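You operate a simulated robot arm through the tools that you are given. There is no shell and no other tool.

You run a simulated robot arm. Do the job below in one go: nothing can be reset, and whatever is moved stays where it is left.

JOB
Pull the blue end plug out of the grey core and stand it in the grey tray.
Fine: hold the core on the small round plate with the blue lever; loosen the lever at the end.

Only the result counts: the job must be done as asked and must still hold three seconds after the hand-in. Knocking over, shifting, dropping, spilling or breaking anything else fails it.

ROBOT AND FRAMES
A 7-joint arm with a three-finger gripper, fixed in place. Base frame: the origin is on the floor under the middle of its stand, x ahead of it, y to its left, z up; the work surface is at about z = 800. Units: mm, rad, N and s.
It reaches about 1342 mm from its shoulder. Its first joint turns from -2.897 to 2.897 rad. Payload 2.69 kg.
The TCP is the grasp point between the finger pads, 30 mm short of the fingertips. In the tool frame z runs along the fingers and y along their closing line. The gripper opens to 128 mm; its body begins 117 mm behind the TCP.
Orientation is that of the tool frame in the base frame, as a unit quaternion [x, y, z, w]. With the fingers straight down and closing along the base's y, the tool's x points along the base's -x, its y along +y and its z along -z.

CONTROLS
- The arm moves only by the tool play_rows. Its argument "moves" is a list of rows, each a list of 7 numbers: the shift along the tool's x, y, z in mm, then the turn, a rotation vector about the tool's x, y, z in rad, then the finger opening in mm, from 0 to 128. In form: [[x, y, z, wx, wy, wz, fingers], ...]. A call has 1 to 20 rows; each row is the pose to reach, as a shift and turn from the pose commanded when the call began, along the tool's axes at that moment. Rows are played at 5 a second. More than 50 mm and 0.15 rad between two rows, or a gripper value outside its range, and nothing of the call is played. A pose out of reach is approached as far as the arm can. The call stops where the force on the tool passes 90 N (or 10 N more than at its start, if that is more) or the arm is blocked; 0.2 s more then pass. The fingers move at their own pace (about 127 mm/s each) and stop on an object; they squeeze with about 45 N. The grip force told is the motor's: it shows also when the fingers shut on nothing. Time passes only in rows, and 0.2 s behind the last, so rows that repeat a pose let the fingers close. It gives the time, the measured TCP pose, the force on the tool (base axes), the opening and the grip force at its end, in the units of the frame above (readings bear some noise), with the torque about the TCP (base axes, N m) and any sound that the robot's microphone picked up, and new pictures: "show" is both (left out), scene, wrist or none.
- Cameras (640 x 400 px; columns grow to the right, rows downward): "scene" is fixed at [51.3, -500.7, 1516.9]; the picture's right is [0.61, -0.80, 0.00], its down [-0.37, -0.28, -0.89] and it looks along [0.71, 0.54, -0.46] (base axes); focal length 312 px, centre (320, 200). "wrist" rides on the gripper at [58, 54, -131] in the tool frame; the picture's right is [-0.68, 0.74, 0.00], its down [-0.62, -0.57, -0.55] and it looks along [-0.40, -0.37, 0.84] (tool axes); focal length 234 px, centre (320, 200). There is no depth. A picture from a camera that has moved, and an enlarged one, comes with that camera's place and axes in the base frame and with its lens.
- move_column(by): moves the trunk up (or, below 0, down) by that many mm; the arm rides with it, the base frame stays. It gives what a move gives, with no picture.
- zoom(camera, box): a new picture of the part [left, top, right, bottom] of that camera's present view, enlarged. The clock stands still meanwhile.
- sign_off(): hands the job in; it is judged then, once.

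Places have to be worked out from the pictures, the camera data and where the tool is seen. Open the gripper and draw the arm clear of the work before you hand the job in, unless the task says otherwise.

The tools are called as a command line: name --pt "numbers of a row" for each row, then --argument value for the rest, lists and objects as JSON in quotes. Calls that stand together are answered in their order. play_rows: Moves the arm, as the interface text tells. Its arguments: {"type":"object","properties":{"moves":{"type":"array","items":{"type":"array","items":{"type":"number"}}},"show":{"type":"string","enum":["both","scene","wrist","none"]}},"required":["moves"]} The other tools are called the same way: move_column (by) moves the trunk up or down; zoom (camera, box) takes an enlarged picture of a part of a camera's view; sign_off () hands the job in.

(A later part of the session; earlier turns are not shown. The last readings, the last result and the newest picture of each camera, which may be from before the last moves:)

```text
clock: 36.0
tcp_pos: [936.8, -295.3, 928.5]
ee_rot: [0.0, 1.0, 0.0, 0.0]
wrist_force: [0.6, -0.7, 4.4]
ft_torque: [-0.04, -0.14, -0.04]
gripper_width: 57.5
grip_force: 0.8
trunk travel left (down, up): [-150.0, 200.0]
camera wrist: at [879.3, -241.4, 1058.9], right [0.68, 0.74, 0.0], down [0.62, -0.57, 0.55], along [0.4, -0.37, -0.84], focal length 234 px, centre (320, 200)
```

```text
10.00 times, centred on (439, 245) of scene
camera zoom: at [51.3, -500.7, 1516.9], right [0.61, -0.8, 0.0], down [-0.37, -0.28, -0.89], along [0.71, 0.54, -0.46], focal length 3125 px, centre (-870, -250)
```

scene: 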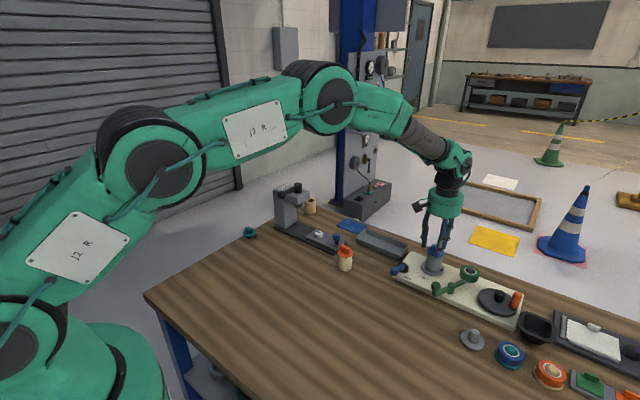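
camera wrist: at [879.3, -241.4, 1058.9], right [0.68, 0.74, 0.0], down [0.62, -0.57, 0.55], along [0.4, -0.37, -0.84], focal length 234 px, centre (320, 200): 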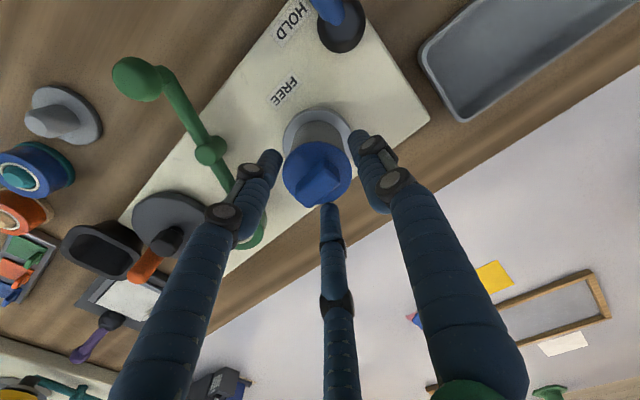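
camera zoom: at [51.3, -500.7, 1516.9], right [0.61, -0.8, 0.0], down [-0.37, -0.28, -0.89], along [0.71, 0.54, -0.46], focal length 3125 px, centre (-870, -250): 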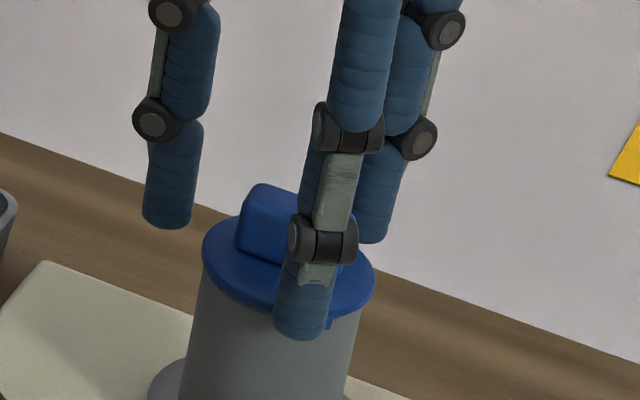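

There's a 4 N contact: a fingertip is grazing the flange rim, so the flange top is near z = 898. I'll raise 3 mm and then close on the bar.

play_rows --pt "0 0 -1.5 0 0 0 60" --pt "0 0 -3 0 0 0 60" --pt "0 0 -3 0 0 0 50" --pt "0 0 -3 0 0 0 44" --pt "0 0 -3 0 0 0 44" --show "both"

zoom --camera "wrist" --box '[250, 130, 390, 235]'

zoom --camera "scene" --box '[415, 225, 463, 265]'

```text
clock: 37.2
tcp_pos: [936.3, -294.7, 931.4]
ee_rot: [-0.001, 1.0, -0.001, 0.0]
wrist_force: [-5.0, -1.8, 0.9]
ft_torque: [-0.11, 0.17, -0.03]
gripper_width: 48.2
grip_force: 2.6
trunk travel left (down, up): [-150.0, 200.0]
camera wrist: at [878.4, -241.2, 1060.8], right [0.68, 0.74, 0.0], down [0.62, -0.57, 0.55], along [0.4, -0.37, -0.84], focal length 234 px, centre (320, 200)
```

scene: 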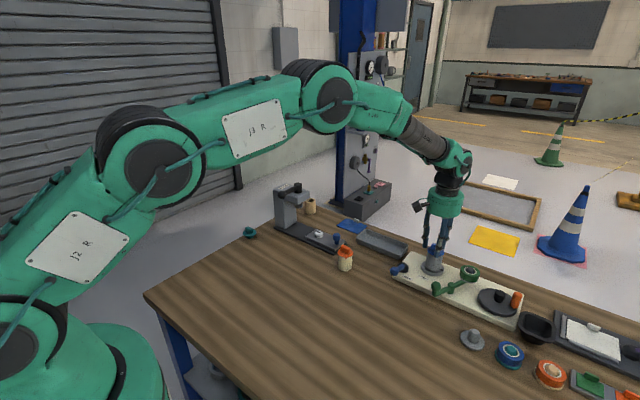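
wrist: 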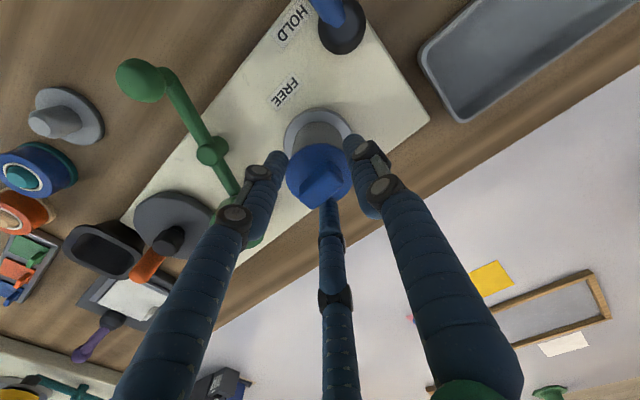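

```text
3.81 times, centred on (320, 182) of wrist
camera zoom: at [878.4, -241.2, 1060.8], right [0.68, 0.74, 0.0], down [0.62, -0.57, 0.55], along [0.4, -0.37, -0.84], focal length 892 px, centre (320, 267)
```

zoom: 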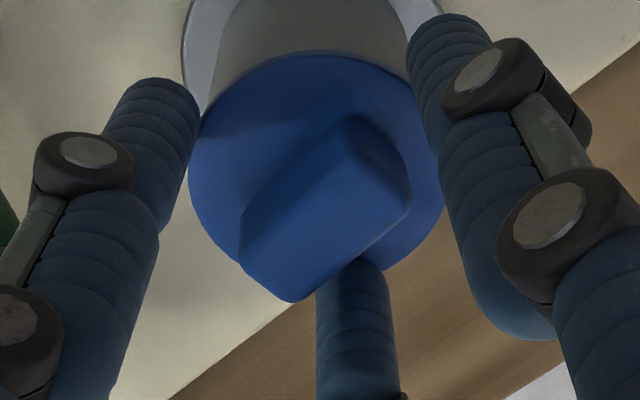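

```text
10.00 times, centred on (439, 245) of scene
camera zoom: at [51.3, -500.7, 1516.9], right [0.61, -0.8, 0.0], down [-0.37, -0.28, -0.89], along [0.71, 0.54, -0.46], focal length 3125 px, centre (-870, -250)
```

zoom: 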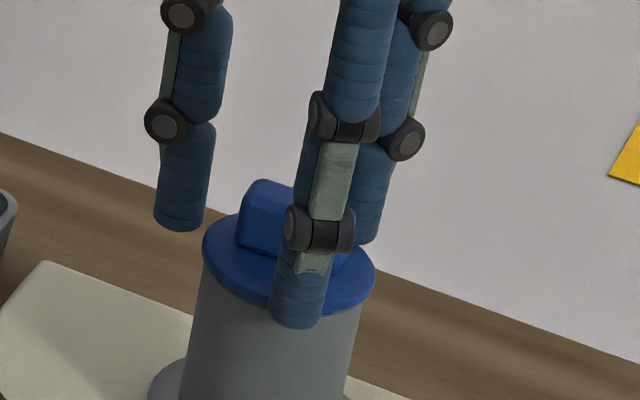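

The fingers are still catching the flange rim: width is 48 against 44 commanded, with a 5 N side force. I'll raise another 3 mm and check that the width follows.

play_rows --pt "0 0 -1 0 0 0 52" --pt "0 0 -3 0 0 0 52" --pt "0 0 -3 0 0 0 44" --pt "0 0 -3 0 0 0 44" --show "scene"

zoom --camera "wrist" --box '[250, 130, 390, 235]'

zoom --camera "scene" --box '[415, 225, 463, 265]'

```text
clock: 38.2
tcp_pos: [937.1, -294.7, 932.8]
ee_rot: [0.0, 1.0, -0.001, 0.0]
wrist_force: [0.1, -0.1, -0.7]
ft_torque: [0.01, 0.02, 0.03]
gripper_width: 44.1
grip_force: 0.0
trunk travel left (down, up): [-150.0, 200.0]
```

scene: 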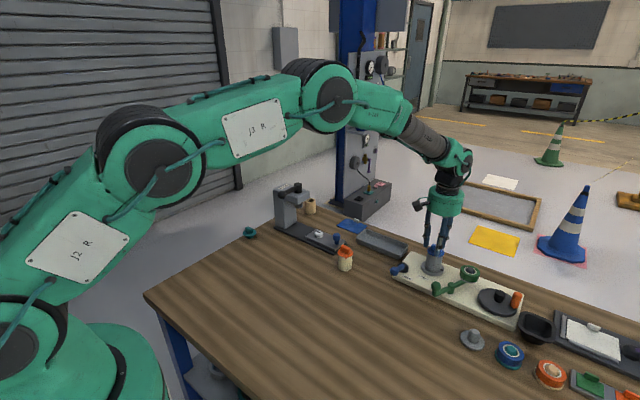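

```text
3.81 times, centred on (320, 182) of wrist
camera zoom: at [879.2, -241.5, 1063.9], right [0.68, 0.74, 0.0], down [0.62, -0.57, 0.55], along [0.4, -0.37, -0.84], focal length 892 px, centre (320, 267)
```

zoom: 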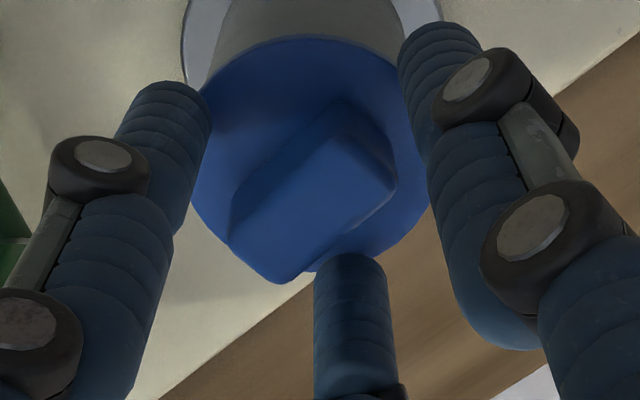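

```text
10.00 times, centred on (439, 245) of scene
camera zoom: at [51.3, -500.7, 1516.9], right [0.61, -0.8, 0.0], down [-0.37, -0.28, -0.89], along [0.71, 0.54, -0.46], focal length 3125 px, centre (-870, -250)
```

zoom: 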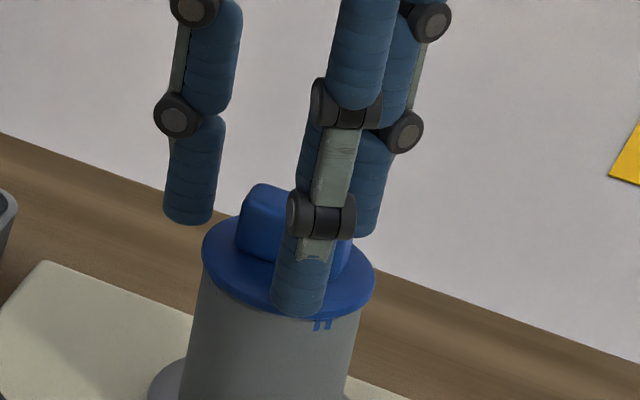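

Now they're clear of the flange. Closing on the bar.

play_rows --pt "0 0 0 0 0 0 36" --pt "0 0 0 0 0 0 30" --pt "0 0 0 0 0 0 24" --pt "0 0 0 0 0 0 16" --pt "0 0 0 0 0 0 6" --pt "0 0 0 0 0 0 6" --show "scene"

zoom --camera "wrist" --box '[250, 130, 390, 235]'

zoom --camera "scene" --box '[415, 225, 463, 265]'

```text
clock: 39.6
tcp_pos: [937.9, -296.0, 933.3]
ee_rot: [0.0, 1.0, 0.0, 0.0]
wrist_force: [3.8, 4.5, -0.4]
ft_torque: [0.22, -0.14, 0.04]
gripper_width: 19.5
grip_force: 44.6
trunk travel left (down, up): [-150.0, 200.0]
```

scene: 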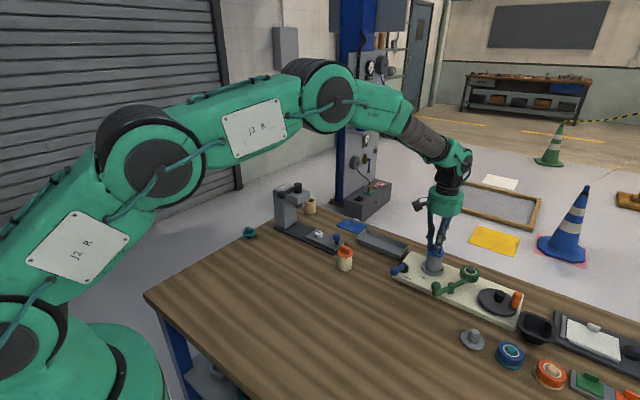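

```text
3.81 times, centred on (320, 182) of wrist
camera zoom: at [879.4, -241.1, 1063.8], right [0.68, 0.74, 0.0], down [0.62, -0.57, 0.55], along [0.4, -0.37, -0.84], focal length 892 px, centre (320, 267)
```

zoom: 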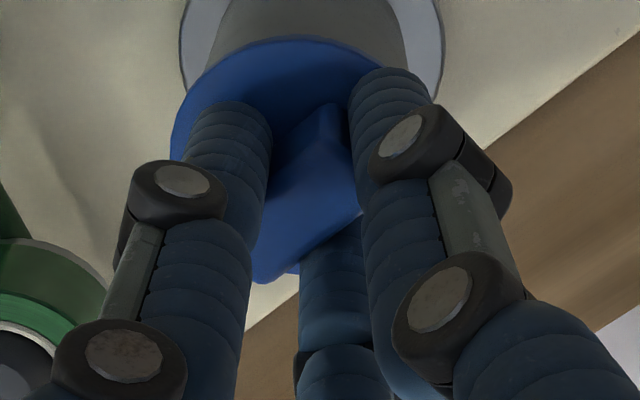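

```text
10.00 times, centred on (439, 245) of scene
camera zoom: at [51.3, -500.7, 1516.9], right [0.61, -0.8, 0.0], down [-0.37, -0.28, -0.89], along [0.71, 0.54, -0.46], focal length 3125 px, centre (-870, -250)
```

zoom: 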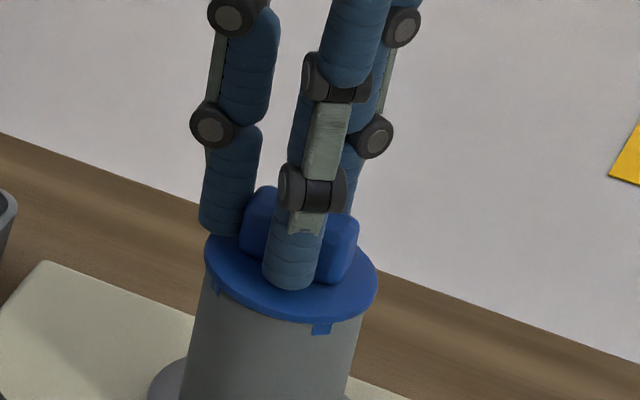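

The fingers hold the bar at 19.5 mm width and 45 N. Pulling straight up slowly.

play_rows --pt "0 0 -1 0 0 0 6" --pt "0 0 -2 0 0 0 6" --pt "0 0 -3.5 0 0 0 6" --pt "0 0 -5 0 0 0 6" --pt "0 0 -5 0 0 0 6" --show "scene"

zoom --camera "scene" --box '[410, 225, 468, 280]'

```text
clock: 40.8
tcp_pos: [938.5, -295.7, 938.8]
ee_rot: [0.0, 1.0, 0.0, 0.0]
wrist_force: [-0.5, -0.7, 0.2]
ft_torque: [-0.02, 0.01, -0.01]
gripper_width: 19.3
grip_force: 44.9
trunk travel left (down, up): [-150.0, 200.0]
```

scene: 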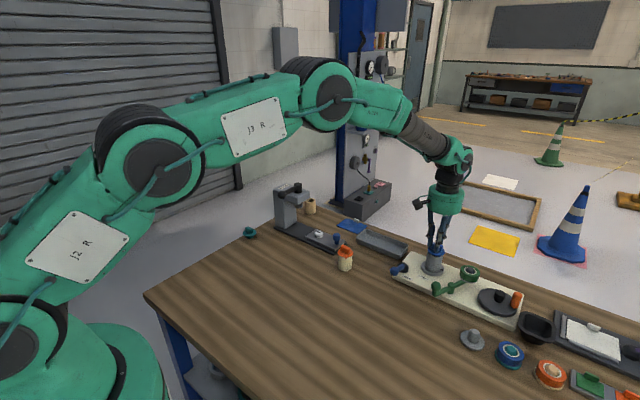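

```text
7.27 times, centred on (439, 252) of scene
camera zoom: at [51.3, -500.7, 1516.9], right [0.61, -0.8, 0.0], down [-0.37, -0.28, -0.89], along [0.71, 0.54, -0.46], focal length 2272 px, centre (-546, -182)
```

zoom: 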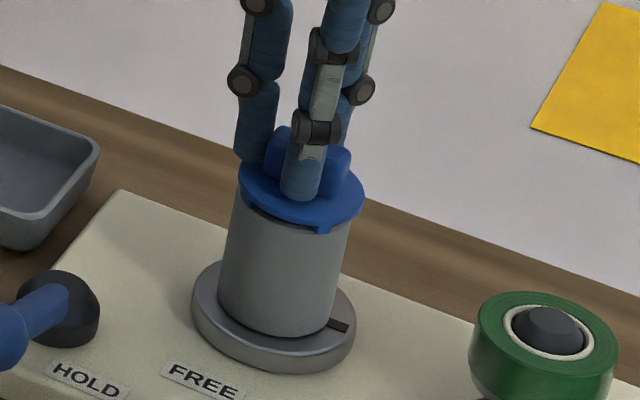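

The plug is coming out and the core stays on the plate. I'll continue up until the stem is well clear.

play_rows --pt "0 0 -5 0 0 0 6" --pt "0 0 -12 0 0 0 6" --pt "0 0 -22 0 0 0 6" --pt "0 0 -40 0 0 0 6" --pt "0 0 -65 0 0 0 6" --pt "0 0 -90 0 0 0 6" --pt "0 0 -90 0 0 0 6" --show "both"

zoom --camera "scene" --box '[400, 195, 480, 285]'

zoom --camera "scene" --box '[424, 205, 456, 235]'

```text
clock: 42.4
tcp_pos: [938.8, -294.2, 1029.7]
ee_rot: [0.0, 1.0, 0.0, 0.0]
wrist_force: [-0.1, -0.4, 0.3]
ft_torque: [0.0, -0.05, -0.01]
gripper_width: 19.5
grip_force: 44.4
trunk travel left (down, up): [-150.0, 200.0]
camera wrist: at [879.9, -240.2, 1160.6], right [0.68, 0.74, 0.0], down [0.62, -0.57, 0.55], along [0.4, -0.37, -0.84], focal length 234 px, centre (320, 200)
```

scene: 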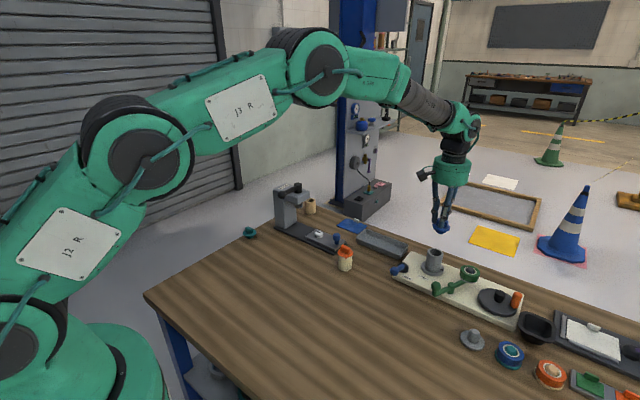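
wrist: 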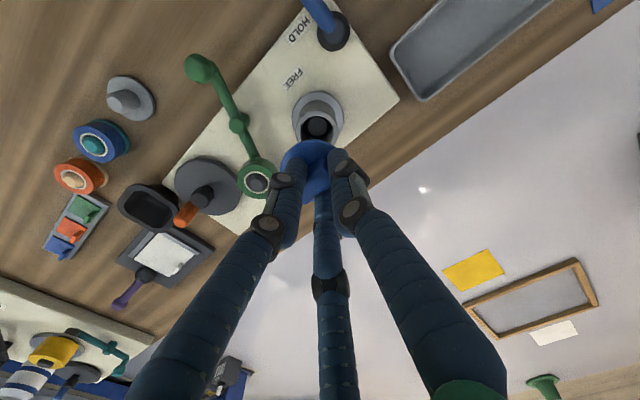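

```text
4.44 times, centred on (440, 240) of scene
camera zoom: at [51.3, -500.7, 1516.9], right [0.61, -0.8, 0.0], down [-0.37, -0.28, -0.89], along [0.71, 0.54, -0.46], focal length 1389 px, centre (-213, 22)
```

zoom: 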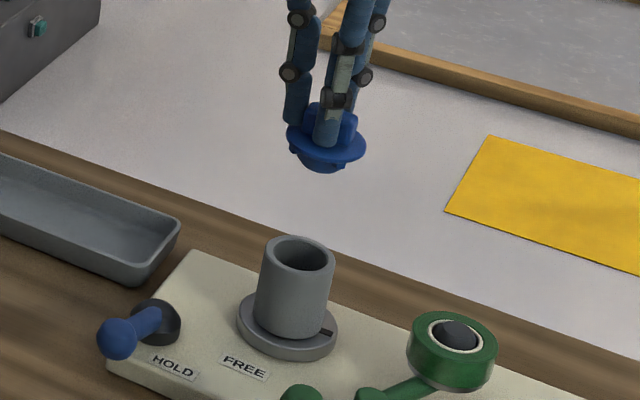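

```text
13.33 times, centred on (440, 220) of scene
camera zoom: at [51.3, -500.7, 1516.9], right [0.61, -0.8, 0.0], down [-0.37, -0.28, -0.89], along [0.71, 0.54, -0.46], focal length 4166 px, centre (-1280, -67)
```

zoom: 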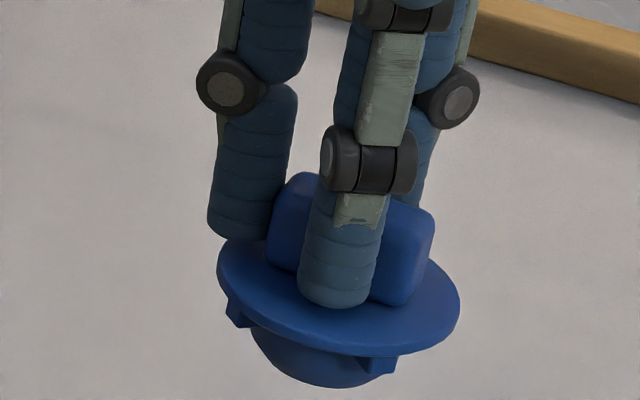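

The plug is out, hanging upright, and the core stayed put. Now I'll carry it over the grey tray, staying high.

play_rows --pt "-8 40 0 0 0 0 6" --pt "-16 80 0 0 0 0 6" --pt "-24 120 0 0 0 0 6" --pt "-32 160 5 0 0 0 6" --pt "-40 195 15 0 0 0 6" --pt "-43 208 30 0 0 0 6" --pt "-43 208 30 0 0 0 6" --show "both"

zoom --camera "wrist" --box '[200, 40, 440, 190]'

zoom --camera "scene" --box '[340, 180, 436, 270]'

```text
clock: 44.0
tcp_pos: [981.0, -85.4, 998.1]
ee_rot: [0.0, 1.0, 0.0, -0.001]
wrist_force: [-0.5, -0.9, 0.0]
ft_torque: [-0.05, 0.04, 0.01]
gripper_width: 19.2
grip_force: 44.5
trunk travel left (down, up): [-150.0, 200.0]
camera wrist: at [923.5, -32.5, 1129.0], right [0.68, 0.74, 0.0], down [0.62, -0.57, 0.55], along [0.4, -0.37, -0.84], focal length 234 px, centre (320, 200)
```

scene: 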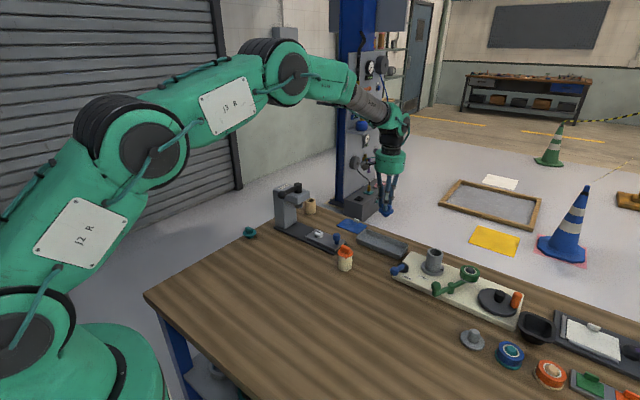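
wrist: 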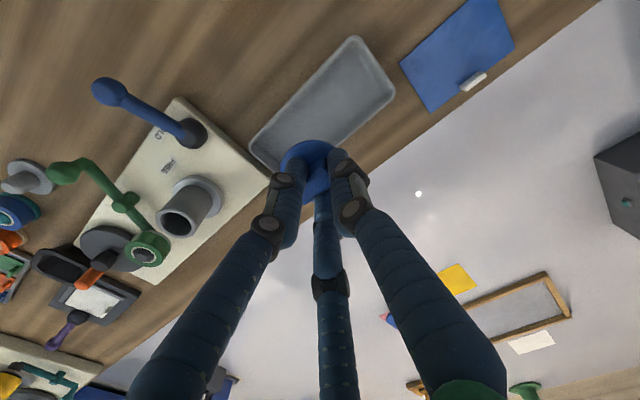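

```text
2.67 times, centred on (320, 115) of wrist
camera zoom: at [923.5, -32.5, 1129.0], right [0.68, 0.74, 0.0], down [0.62, -0.57, 0.55], along [0.4, -0.37, -0.84], focal length 624 px, centre (320, 427)
```

zoom: 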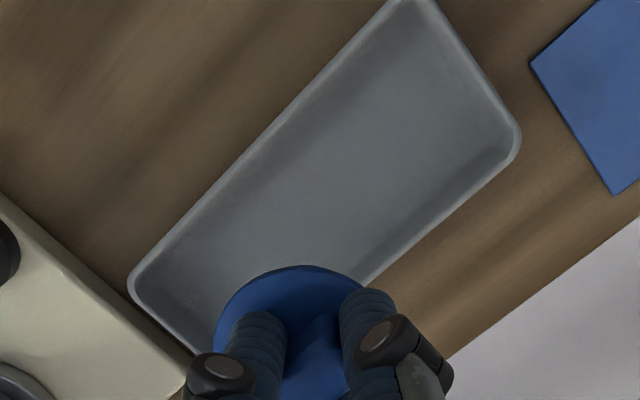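

```text
4.44 times, centred on (388, 225) of scene
camera zoom: at [51.3, -500.7, 1516.9], right [0.61, -0.8, 0.0], down [-0.37, -0.28, -0.89], along [0.71, 0.54, -0.46], focal length 1389 px, centre (18, 89)
```

zoom: 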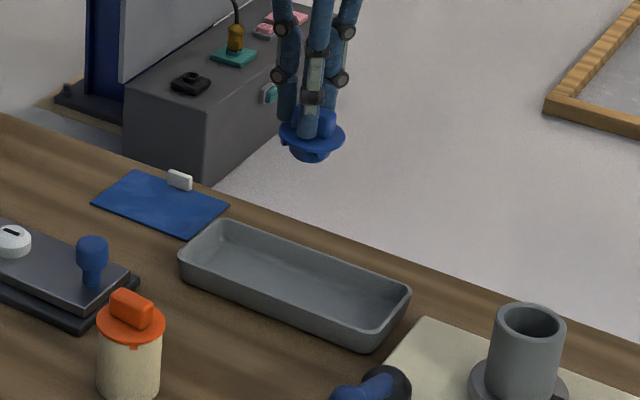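

Tray centre works out at about (981, -90), with its rim near z = 825, and the plug is right over it. I'll lower toward the floor, slowly at the end.

play_rows --pt "0 0 35 0 0 0 6" --pt "0 0 70 0 0 0 6" --pt "0 0 100 0 0 0 6" --pt "0 0 120 0 0 0 6" --pt "0 0 128 0 0 0 6" --pt "0 0 128 0 0 0 6" --show "both"

zoom --camera "wrist" --box '[200, 60, 440, 210]'

zoom --camera "scene" --box '[340, 200, 420, 270]'

```text
clock: 45.4
tcp_pos: [981.3, -86.0, 869.3]
ee_rot: [0.0, 1.0, 0.0, 0.001]
wrist_force: [0.2, 0.1, 0.3]
ft_torque: [-0.02, 0.01, -0.01]
gripper_width: 19.1
grip_force: 44.1
trunk travel left (down, up): [-150.0, 200.0]
camera wrist: at [922.8, -33.6, 1000.0], right [0.68, 0.74, 0.0], down [0.62, -0.57, 0.55], along [0.4, -0.37, -0.84], focal length 234 px, centre (320, 200)
```

scene: 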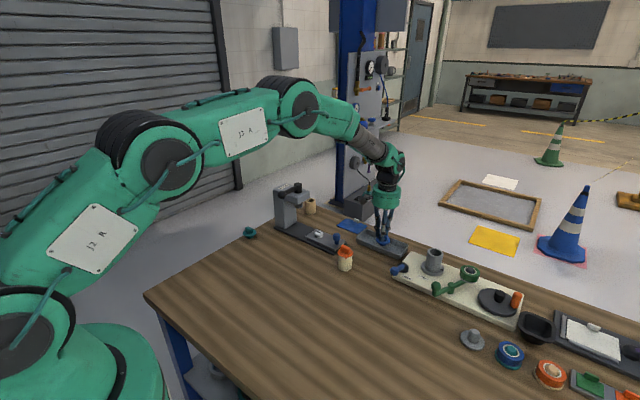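
wrist: 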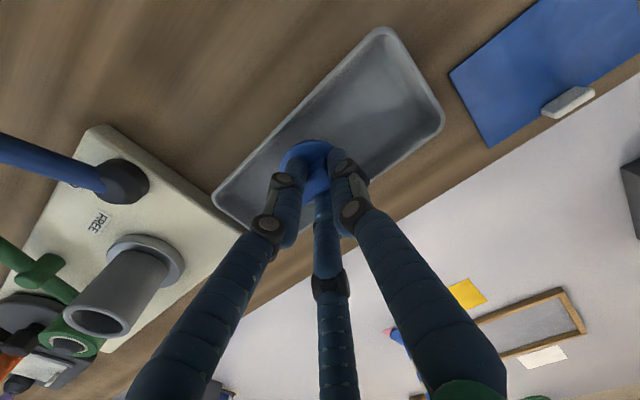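

```text
2.67 times, centred on (320, 135) of wrist
camera zoom: at [922.8, -33.6, 1000.0], right [0.68, 0.74, 0.0], down [0.62, -0.57, 0.55], along [0.4, -0.37, -0.84], focal length 624 px, centre (320, 373)
```

zoom: 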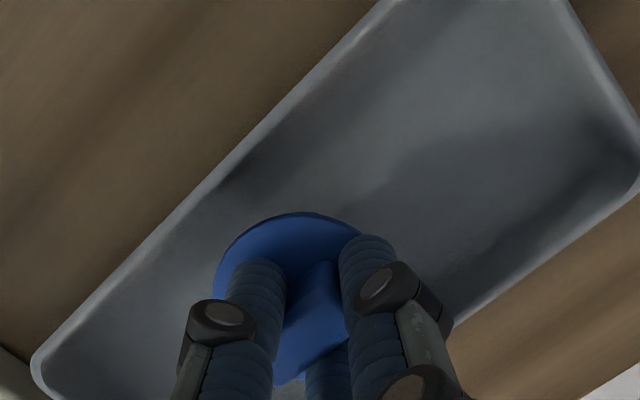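

```text
5.71 times, centred on (380, 235) of scene
camera zoom: at [51.3, -500.7, 1516.9], right [0.61, -0.8, 0.0], down [-0.37, -0.28, -0.89], along [0.71, 0.54, -0.46], focal length 1786 px, centre (-23, 0)
```

zoom: 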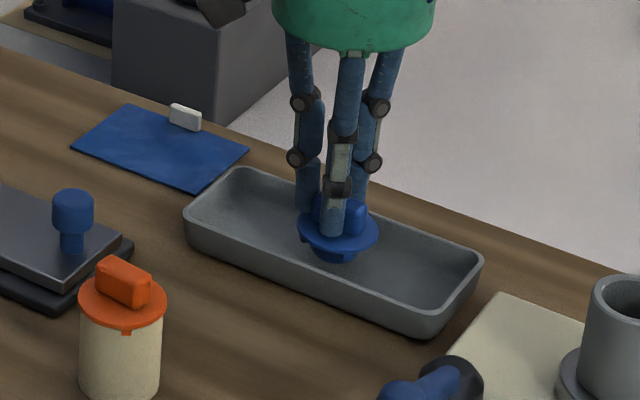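

The plug is inside the tray outline and clear of the walls. Lowering in small steps to touch the floor.

play_rows --pt "0 0 3 0 0 0 6" --pt "0 0 6 0 0 0 6" --pt "0 0 8 0 0 0 6" --pt "0 0 10 0 0 0 6" --pt "0 0 10 0 0 0 6" --show "none"

```text
clock: 46.6
tcp_pos: [981.4, -86.8, 861.1]
ee_rot: [0.0, 1.0, 0.0, 0.0]
wrist_force: [0.0, 0.1, 4.6]
ft_torque: [-0.06, -0.01, 0.0]
gripper_width: 19.2
grip_force: 44.4
trunk travel left (down, up): [-150.0, 200.0]
```

First contact, 4.6 N. I'll press 1 mm more and look at the picture.

play_rows --pt "0 0 1 0 0 0 6" --pt "0 0 1 0 0 0 6" --show "both"

zoom --camera "scene" --box '[370, 222, 410, 252]'

zoom --camera "wrist" --box '[250, 100, 390, 205]'

```text
clock: 47.2
tcp_pos: [980.8, -87.4, 860.6]
ee_rot: [0.0, 1.0, 0.0, 0.002]
wrist_force: [-0.3, -2.0, 10.4]
ft_torque: [-0.25, 0.05, 0.03]
gripper_width: 18.9
grip_force: 44.3
trunk travel left (down, up): [-150.0, 200.0]
camera wrist: at [922.7, -32.9, 991.0], right [0.68, 0.74, 0.0], down [0.61, -0.57, 0.55], along [0.41, -0.37, -0.84], focal length 234 px, centre (320, 200)
```

scene: 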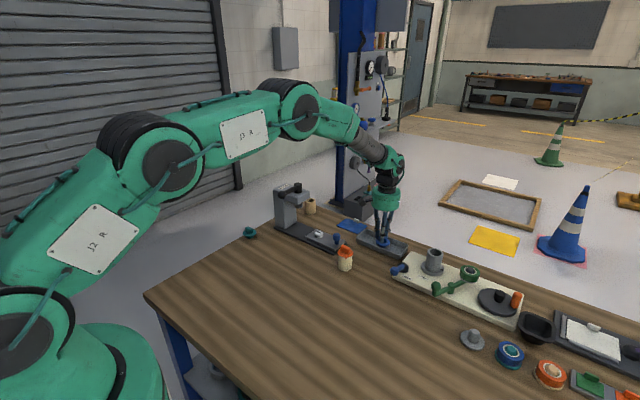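
wrist: 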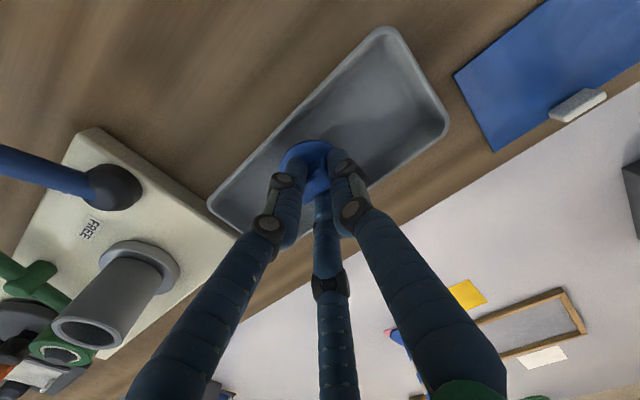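

```text
13.33 times, centred on (390, 237) of scene
camera zoom: at [51.3, -500.7, 1516.9], right [0.61, -0.8, 0.0], down [-0.37, -0.28, -0.89], along [0.71, 0.54, -0.46], focal length 4166 px, centre (-613, -293)
```

zoom: 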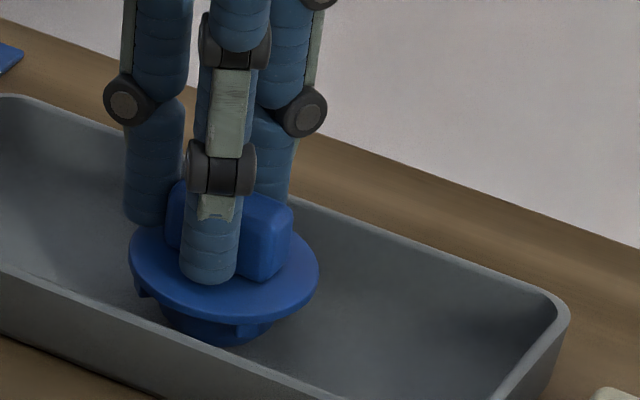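

```text
3.81 times, centred on (320, 152) of wrist
camera zoom: at [922.7, -32.9, 991.0], right [0.68, 0.74, 0.0], down [0.61, -0.57, 0.55], along [0.41, -0.37, -0.84], focal length 892 px, centre (320, 381)
```

zoom: 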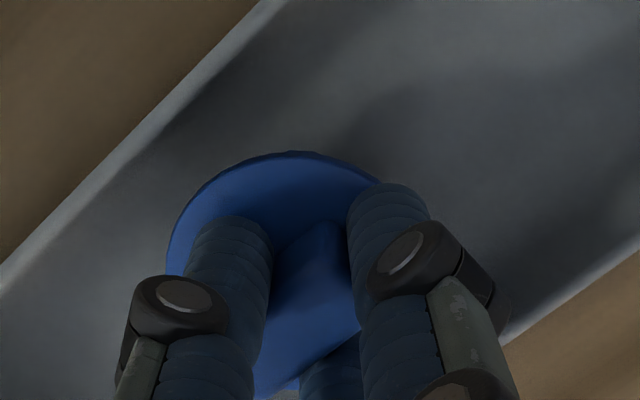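

The plug's stem rests on the tray floor. I'll ease off 1 mm and open the fingers gently.

play_rows --pt "0 0 -1 0 0 0 6" --pt "0 0 -1 0 0 0 22" --pt "0 0 -1 0 0 0 28" --pt "0 0 -1 0 0 0 36" --pt "0 0 -1 0 0 0 42" --pt "0 0 -1 0 0 0 42" --show "scene"

zoom --camera "scene" --box '[366, 218, 414, 254]'

zoom --camera "wrist" --box '[250, 100, 390, 205]'

```text
clock: 48.6
tcp_pos: [981.6, -86.5, 860.6]
ee_rot: [0.0, 1.0, 0.001, -0.001]
wrist_force: [0.0, 0.0, 0.1]
ft_torque: [0.0, 0.02, 0.02]
gripper_width: 42.1
grip_force: 0.1
trunk travel left (down, up): [-150.0, 200.0]
```

scene: 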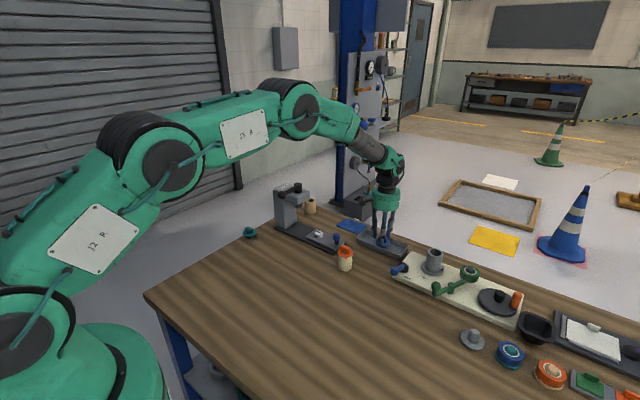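

```text
11.11 times, centred on (390, 236) of scene
camera zoom: at [51.3, -500.7, 1516.9], right [0.61, -0.8, 0.0], down [-0.37, -0.28, -0.89], along [0.71, 0.54, -0.46], focal length 3472 px, centre (-458, -200)
```

zoom: 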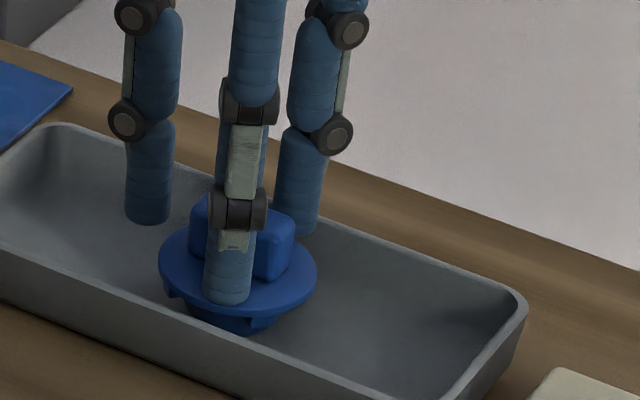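

```text
3.81 times, centred on (320, 152) of wrist
camera zoom: at [922.2, -32.8, 991.0], right [0.68, 0.74, 0.0], down [0.62, -0.57, 0.55], along [0.4, -0.37, -0.84], focal length 892 px, centre (320, 381)
```

zoom: 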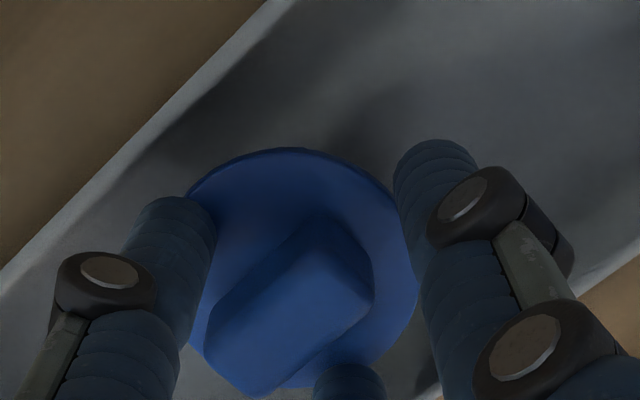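

The plug stands free in the tray. Rising straight up.

play_rows --pt "0 0 -10 0 0 0 42" --pt "0 0 -30 0 0 0 42" --pt "0 0 -65 0 0 0 42" --pt "0 0 -105 0 0 0 42" --pt "0 0 -140 0 0 0 42" --pt "0 0 -140 0 0 0 42" --show "both"

zoom --camera "scene" --box '[350, 215, 470, 290]'

zoom --camera "wrist" --box '[0, 40, 440, 300]'

```text
clock: 50.0
tcp_pos: [978.6, -85.2, 1000.4]
ee_rot: [0.0, 1.0, 0.0, 0.0]
wrist_force: [-0.5, -1.3, 0.3]
ft_torque: [0.0, -0.03, -0.03]
gripper_width: 41.9
grip_force: 0.0
trunk travel left (down, up): [-150.0, 200.0]
camera wrist: at [920.6, -31.3, 1131.4], right [0.68, 0.74, 0.0], down [0.62, -0.57, 0.55], along [0.4, -0.37, -0.84], focal length 234 px, centre (320, 200)
```

scene: 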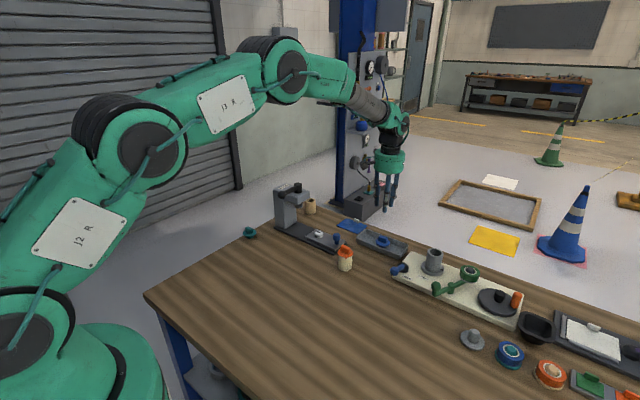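
wrist: 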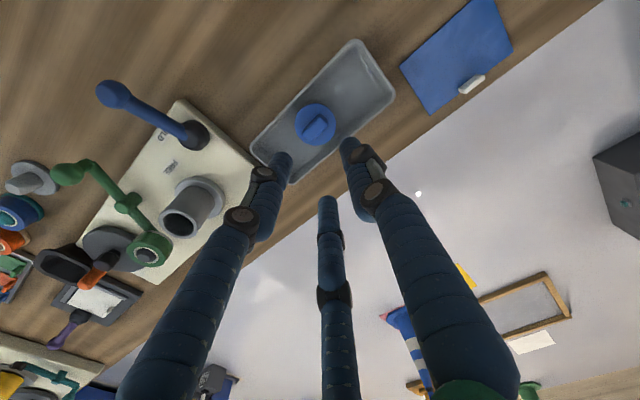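

```text
5.33 times, centred on (410, 252) of scene
camera zoom: at [51.3, -500.7, 1516.9], right [0.61, -0.8, 0.0], down [-0.37, -0.28, -0.89], along [0.71, 0.54, -0.46], focal length 1666 px, centre (-160, -80)
```

zoom: 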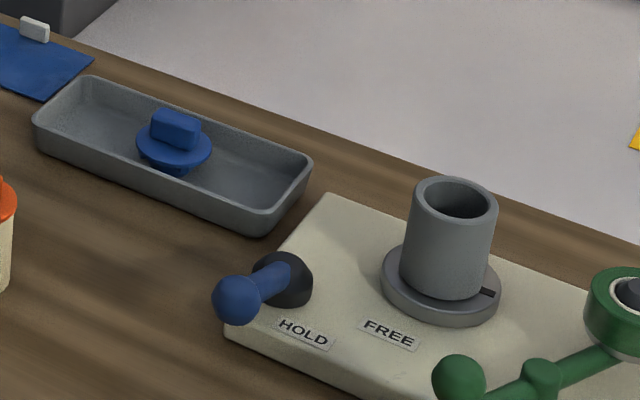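

```text
1.45 times, centred on (220, 170) of wrist
camera zoom: at [920.6, -31.3, 1131.4], right [0.68, 0.74, 0.0], down [0.62, -0.57, 0.55], along [0.4, -0.37, -0.84], focal length 341 px, centre (466, 244)
```

zoom: 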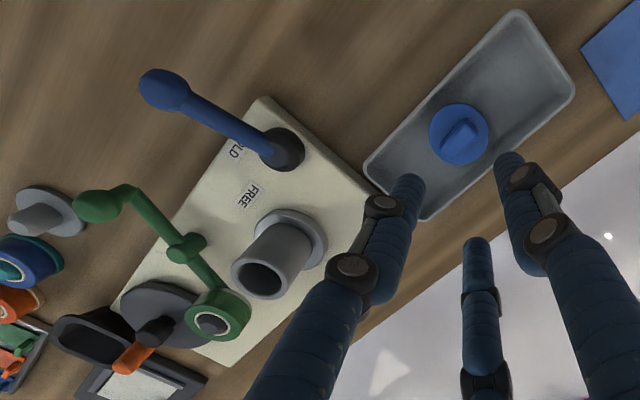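

The plug stands upright in the tray and the core is still seated. Last, I'll loosen the lever. Fingers closed, I move to the +y side of the lever, well clear of everything.

play_rows --pt "35 -20 0 0 0 0 30" --pt "70 -40 0 0 0 0 10" --pt "105 -60 0 0 0 0 0" --pt "135 -78 0 0 0 0 0" --pt "155 -89 10 0 0 0 0" --pt "155 -89 50 0 0 0 0" --pt "155 -89 50 0 0 0 0" --show "both"

zoom --camera "wrist" --box '[200, 60, 440, 240]'

zoom --camera "scene" --box '[350, 215, 450, 290]'

```text
clock: 51.6
tcp_pos: [824.8, -178.1, 947.8]
ee_rot: [0.0, 1.0, 0.0, -0.001]
wrist_force: [1.1, -0.1, -0.7]
ft_torque: [0.01, 0.01, -0.01]
gripper_width: 1.9
grip_force: 32.2
trunk travel left (down, up): [-150.0, 200.0]
camera wrist: at [767.2, -122.8, 1077.8], right [0.68, 0.74, 0.0], down [0.62, -0.57, 0.55], along [0.4, -0.37, -0.84], focal length 234 px, centre (320, 200)
```

scene: 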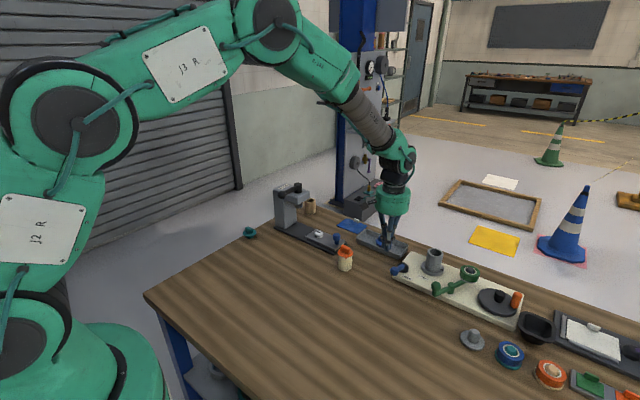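
wrist: 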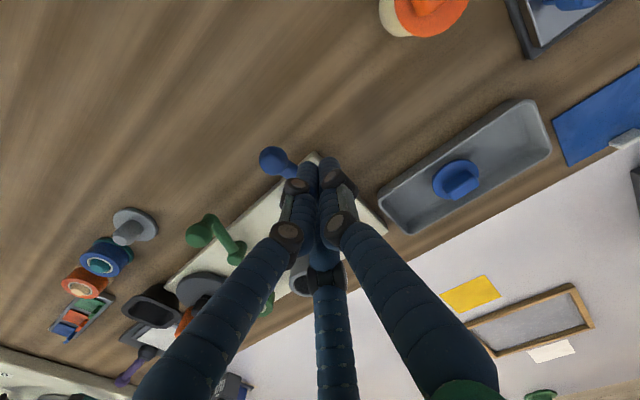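

```text
2.22 times, centred on (320, 150) of wrist
camera zoom: at [767.2, -122.8, 1077.8], right [0.68, 0.74, 0.0], down [0.62, -0.57, 0.55], along [0.4, -0.37, -0.84], focal length 520 px, centre (320, 311)
```

zoom: 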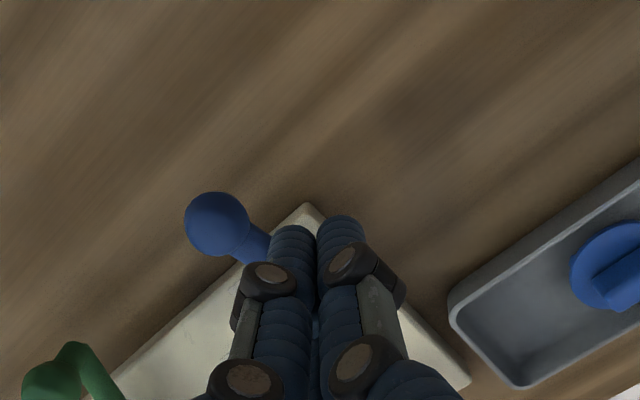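

```text
5.33 times, centred on (400, 252) of scene
camera zoom: at [51.3, -500.7, 1516.9], right [0.61, -0.8, 0.0], down [-0.37, -0.28, -0.89], along [0.71, 0.54, -0.46], focal length 1666 px, centre (-107, -80)
```

zoom: 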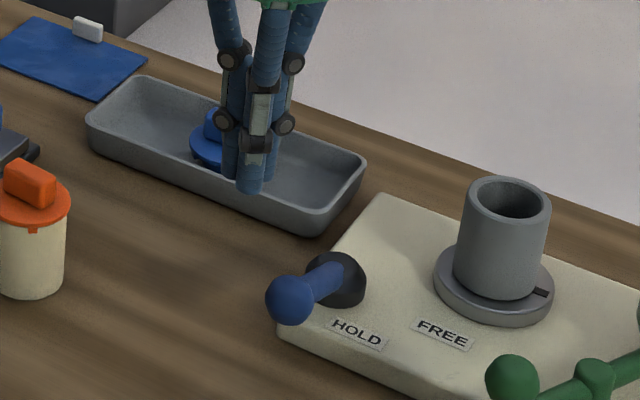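

I'm on the +y side of the lever with clear table below. Going down to lever height.

play_rows --pt "0 0 25 0 0 0 0" --pt "0 0 50 0 0 0 0" --pt "0 0 65 0 0 0 0" --pt "0 0 74 0 0 0 0" --pt "0 0 74 0 0 0 0" --show "both"

zoom --camera "wrist" --box '[200, 60, 440, 240]'

zoom --camera "scene" --box '[350, 215, 450, 290]'

```text
clock: 52.8
tcp_pos: [825.4, -175.1, 877.0]
ee_rot: [0.0, 1.0, 0.001, 0.0]
wrist_force: [-0.5, 0.3, 0.3]
ft_torque: [0.03, 0.01, 0.01]
gripper_width: 1.9
grip_force: 31.9
trunk travel left (down, up): [-150.0, 200.0]
camera wrist: at [766.6, -120.8, 1007.3], right [0.68, 0.74, 0.0], down [0.62, -0.57, 0.55], along [0.4, -0.37, -0.84], focal length 234 px, centre (320, 200)
```

scene: 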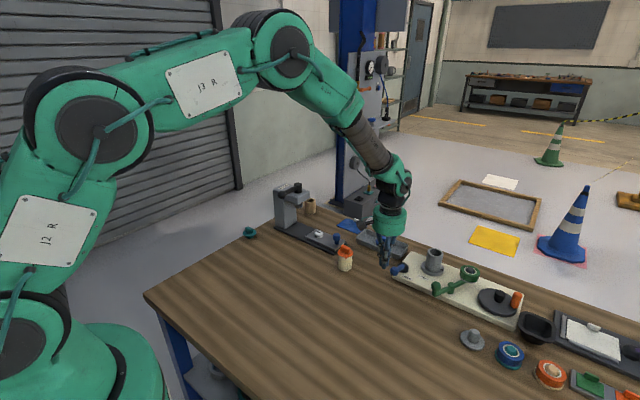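
wrist: 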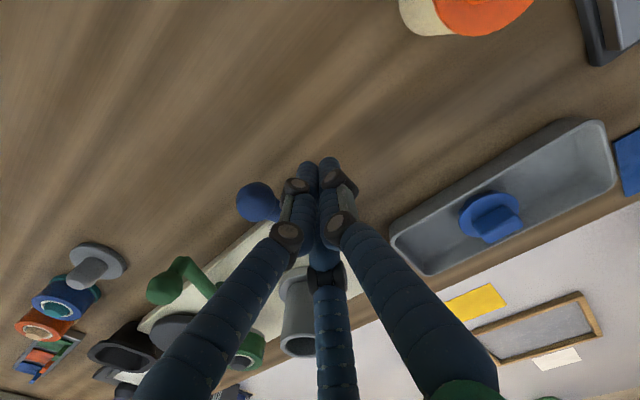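

```text
2.22 times, centred on (320, 150) of wrist
camera zoom: at [766.6, -120.8, 1007.3], right [0.68, 0.74, 0.0], down [0.62, -0.57, 0.55], along [0.4, -0.37, -0.84], focal length 520 px, centre (320, 311)
```

zoom: 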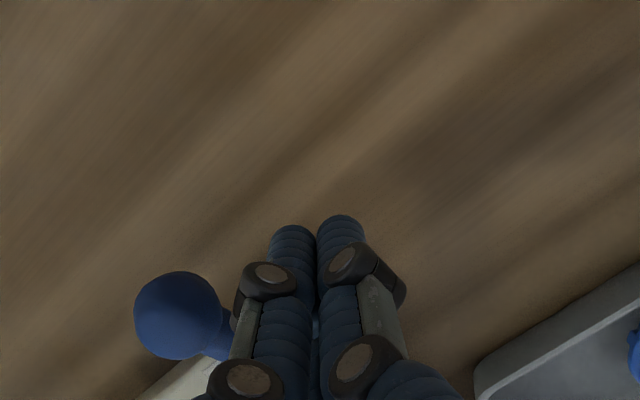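

```text
5.33 times, centred on (400, 252) of scene
camera zoom: at [51.3, -500.7, 1516.9], right [0.61, -0.8, 0.0], down [-0.37, -0.28, -0.89], along [0.71, 0.54, -0.46], focal length 1666 px, centre (-107, -80)
```

zoom: 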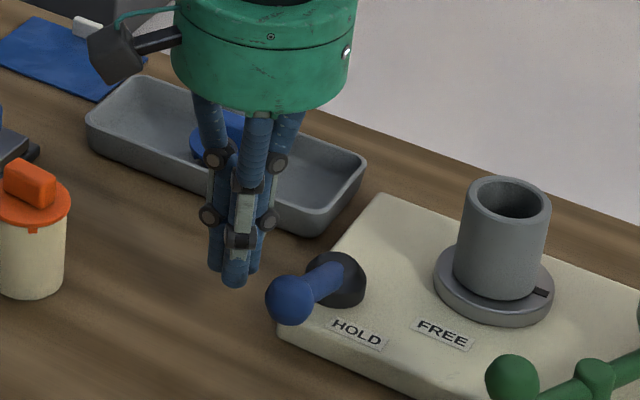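

I'm alongside the lever. Pushing it in -y along its arc toward FREE.

play_rows --pt "0 -6 0 0 0 0 0" --pt "0 -12 0 0 0 0 0" --pt "1 -17 0 0 0 0 0" --pt "2 -21 0 0 0 0 0" --pt "3 -25 0 0 0 0 0" --pt "4.5 -29 0 0 0 0 0" --pt "6 -33 0 0 0 0 0" --show "scene"

zoom --camera "scene" --box '[370, 225, 460, 285]'

```text
clock: 54.4
tcp_pos: [819.1, -208.3, 876.3]
ee_rot: [0.0, 1.0, 0.0, 0.0]
wrist_force: [0.5, 1.4, 0.6]
ft_torque: [0.03, 0.02, 0.02]
gripper_width: 2.1
grip_force: 32.0
trunk travel left (down, up): [-150.0, 200.0]
```

scene: 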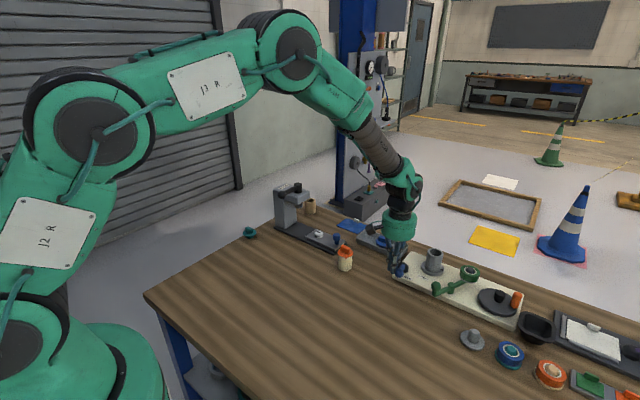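

```text
6.67 times, centred on (415, 255) of scene
camera zoom: at [51.3, -500.7, 1516.9], right [0.61, -0.8, 0.0], down [-0.37, -0.28, -0.89], along [0.71, 0.54, -0.46], focal length 2083 px, centre (-313, -167)
```

zoom: 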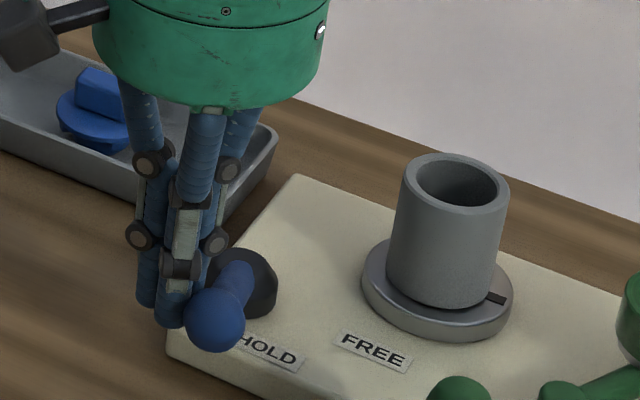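

The lever turns back easily. Continuing along the arc.

play_rows --pt "0.6 -5 0 0 0 0 0" --pt "0.8 -10 0 0 0 0 0" --pt "0.8 -14.3 0 0 0 0 0" --pt "0 -19 0 0 0 0 0" --pt "-1 -24 0 0 0 0 0" --pt "-2 -28.7 0 0 0 0 0" --pt "-4 -33.5 0 0 0 0 0" --pt "-6 -38 0 0 0 0 0" --pt "-8.3 -41.8 0 0 0 0 0" --show "scene"

zoom --camera "scene" --box '[370, 225, 460, 285]'

zoom --camera "wrist" --box '[200, 60, 440, 240]'

```text
clock: 56.4
tcp_pos: [828.8, -250.1, 876.6]
ee_rot: [0.0, 1.0, 0.001, -0.001]
wrist_force: [-1.3, 1.1, -1.3]
ft_torque: [0.02, 0.07, 0.02]
gripper_width: 2.3
grip_force: 31.5
trunk travel left (down, up): [-150.0, 200.0]
```

scene: 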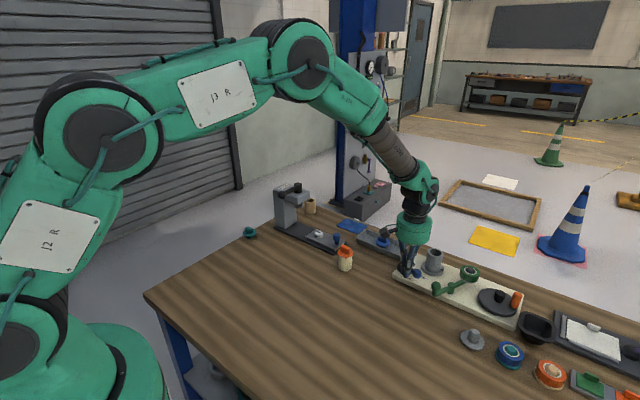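

```text
6.67 times, centred on (415, 255) of scene
camera zoom: at [51.3, -500.7, 1516.9], right [0.61, -0.8, 0.0], down [-0.37, -0.28, -0.89], along [0.71, 0.54, -0.46], focal length 2083 px, centre (-313, -167)
```

zoom: 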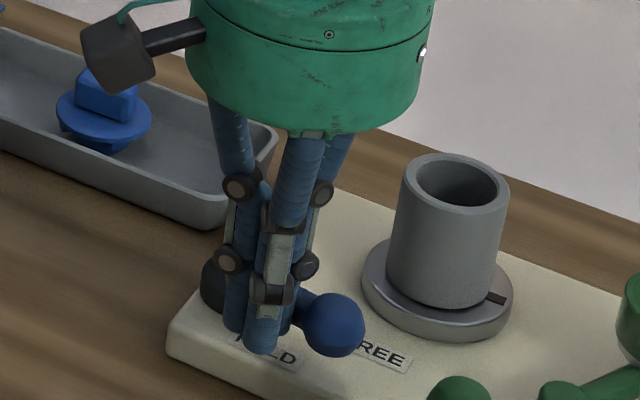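

```text
2.22 times, centred on (320, 150) of wrist
camera zoom: at [769.4, -195.9, 1007.1], right [0.68, 0.74, 0.0], down [0.62, -0.57, 0.55], along [0.4, -0.37, -0.84], focal length 520 px, centre (320, 311)
```

zoom: 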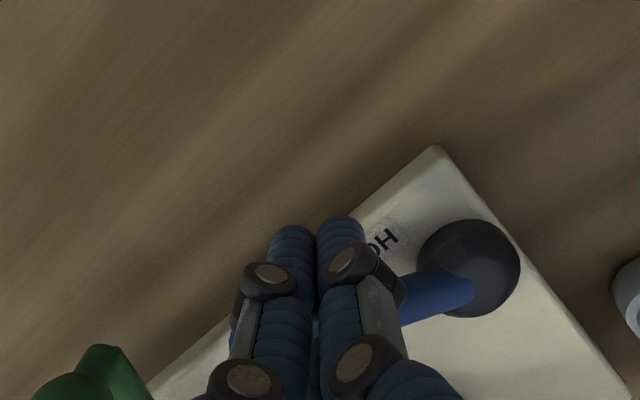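

The ball is almost back at its starting place by the FREE label. I'll push on in small steps until the stop or that place is reached.

play_rows --pt "-2 -2.8 0 0 0 0 0" --pt "-4 -5.5 0 0 0 0 0" --pt "-6.3 -8 0 0 0 0 0" --pt "-8.5 -10.2 0 0 0 0 0" --pt "-8.5 -10.2 0 0 0 0 0" --show "scene"

zoom --camera "scene" --box '[370, 225, 460, 285]'

```text
clock: 57.6
tcp_pos: [835.8, -260.9, 875.5]
ee_rot: [0.0, 1.0, 0.0, 0.0]
wrist_force: [-0.4, 0.6, -0.4]
ft_torque: [0.03, -0.01, 0.04]
gripper_width: 2.1
grip_force: 31.4
trunk travel left (down, up): [-150.0, 200.0]
```

scene: 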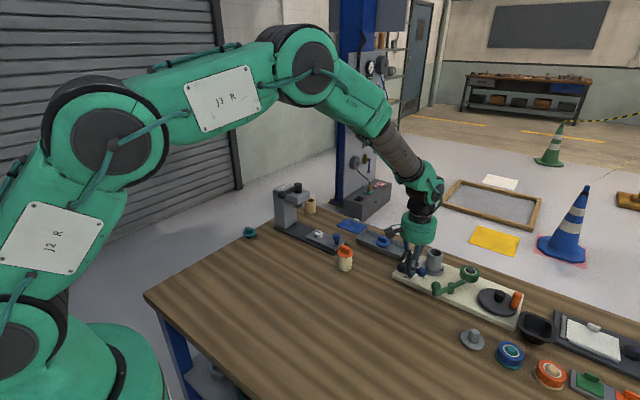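

```text
6.67 times, centred on (415, 255) of scene
camera zoom: at [51.3, -500.7, 1516.9], right [0.61, -0.8, 0.0], down [-0.37, -0.28, -0.89], along [0.71, 0.54, -0.46], focal length 2083 px, centre (-313, -167)
```

zoom: 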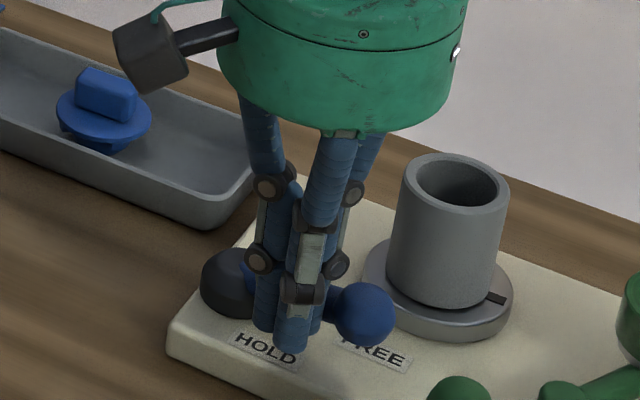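

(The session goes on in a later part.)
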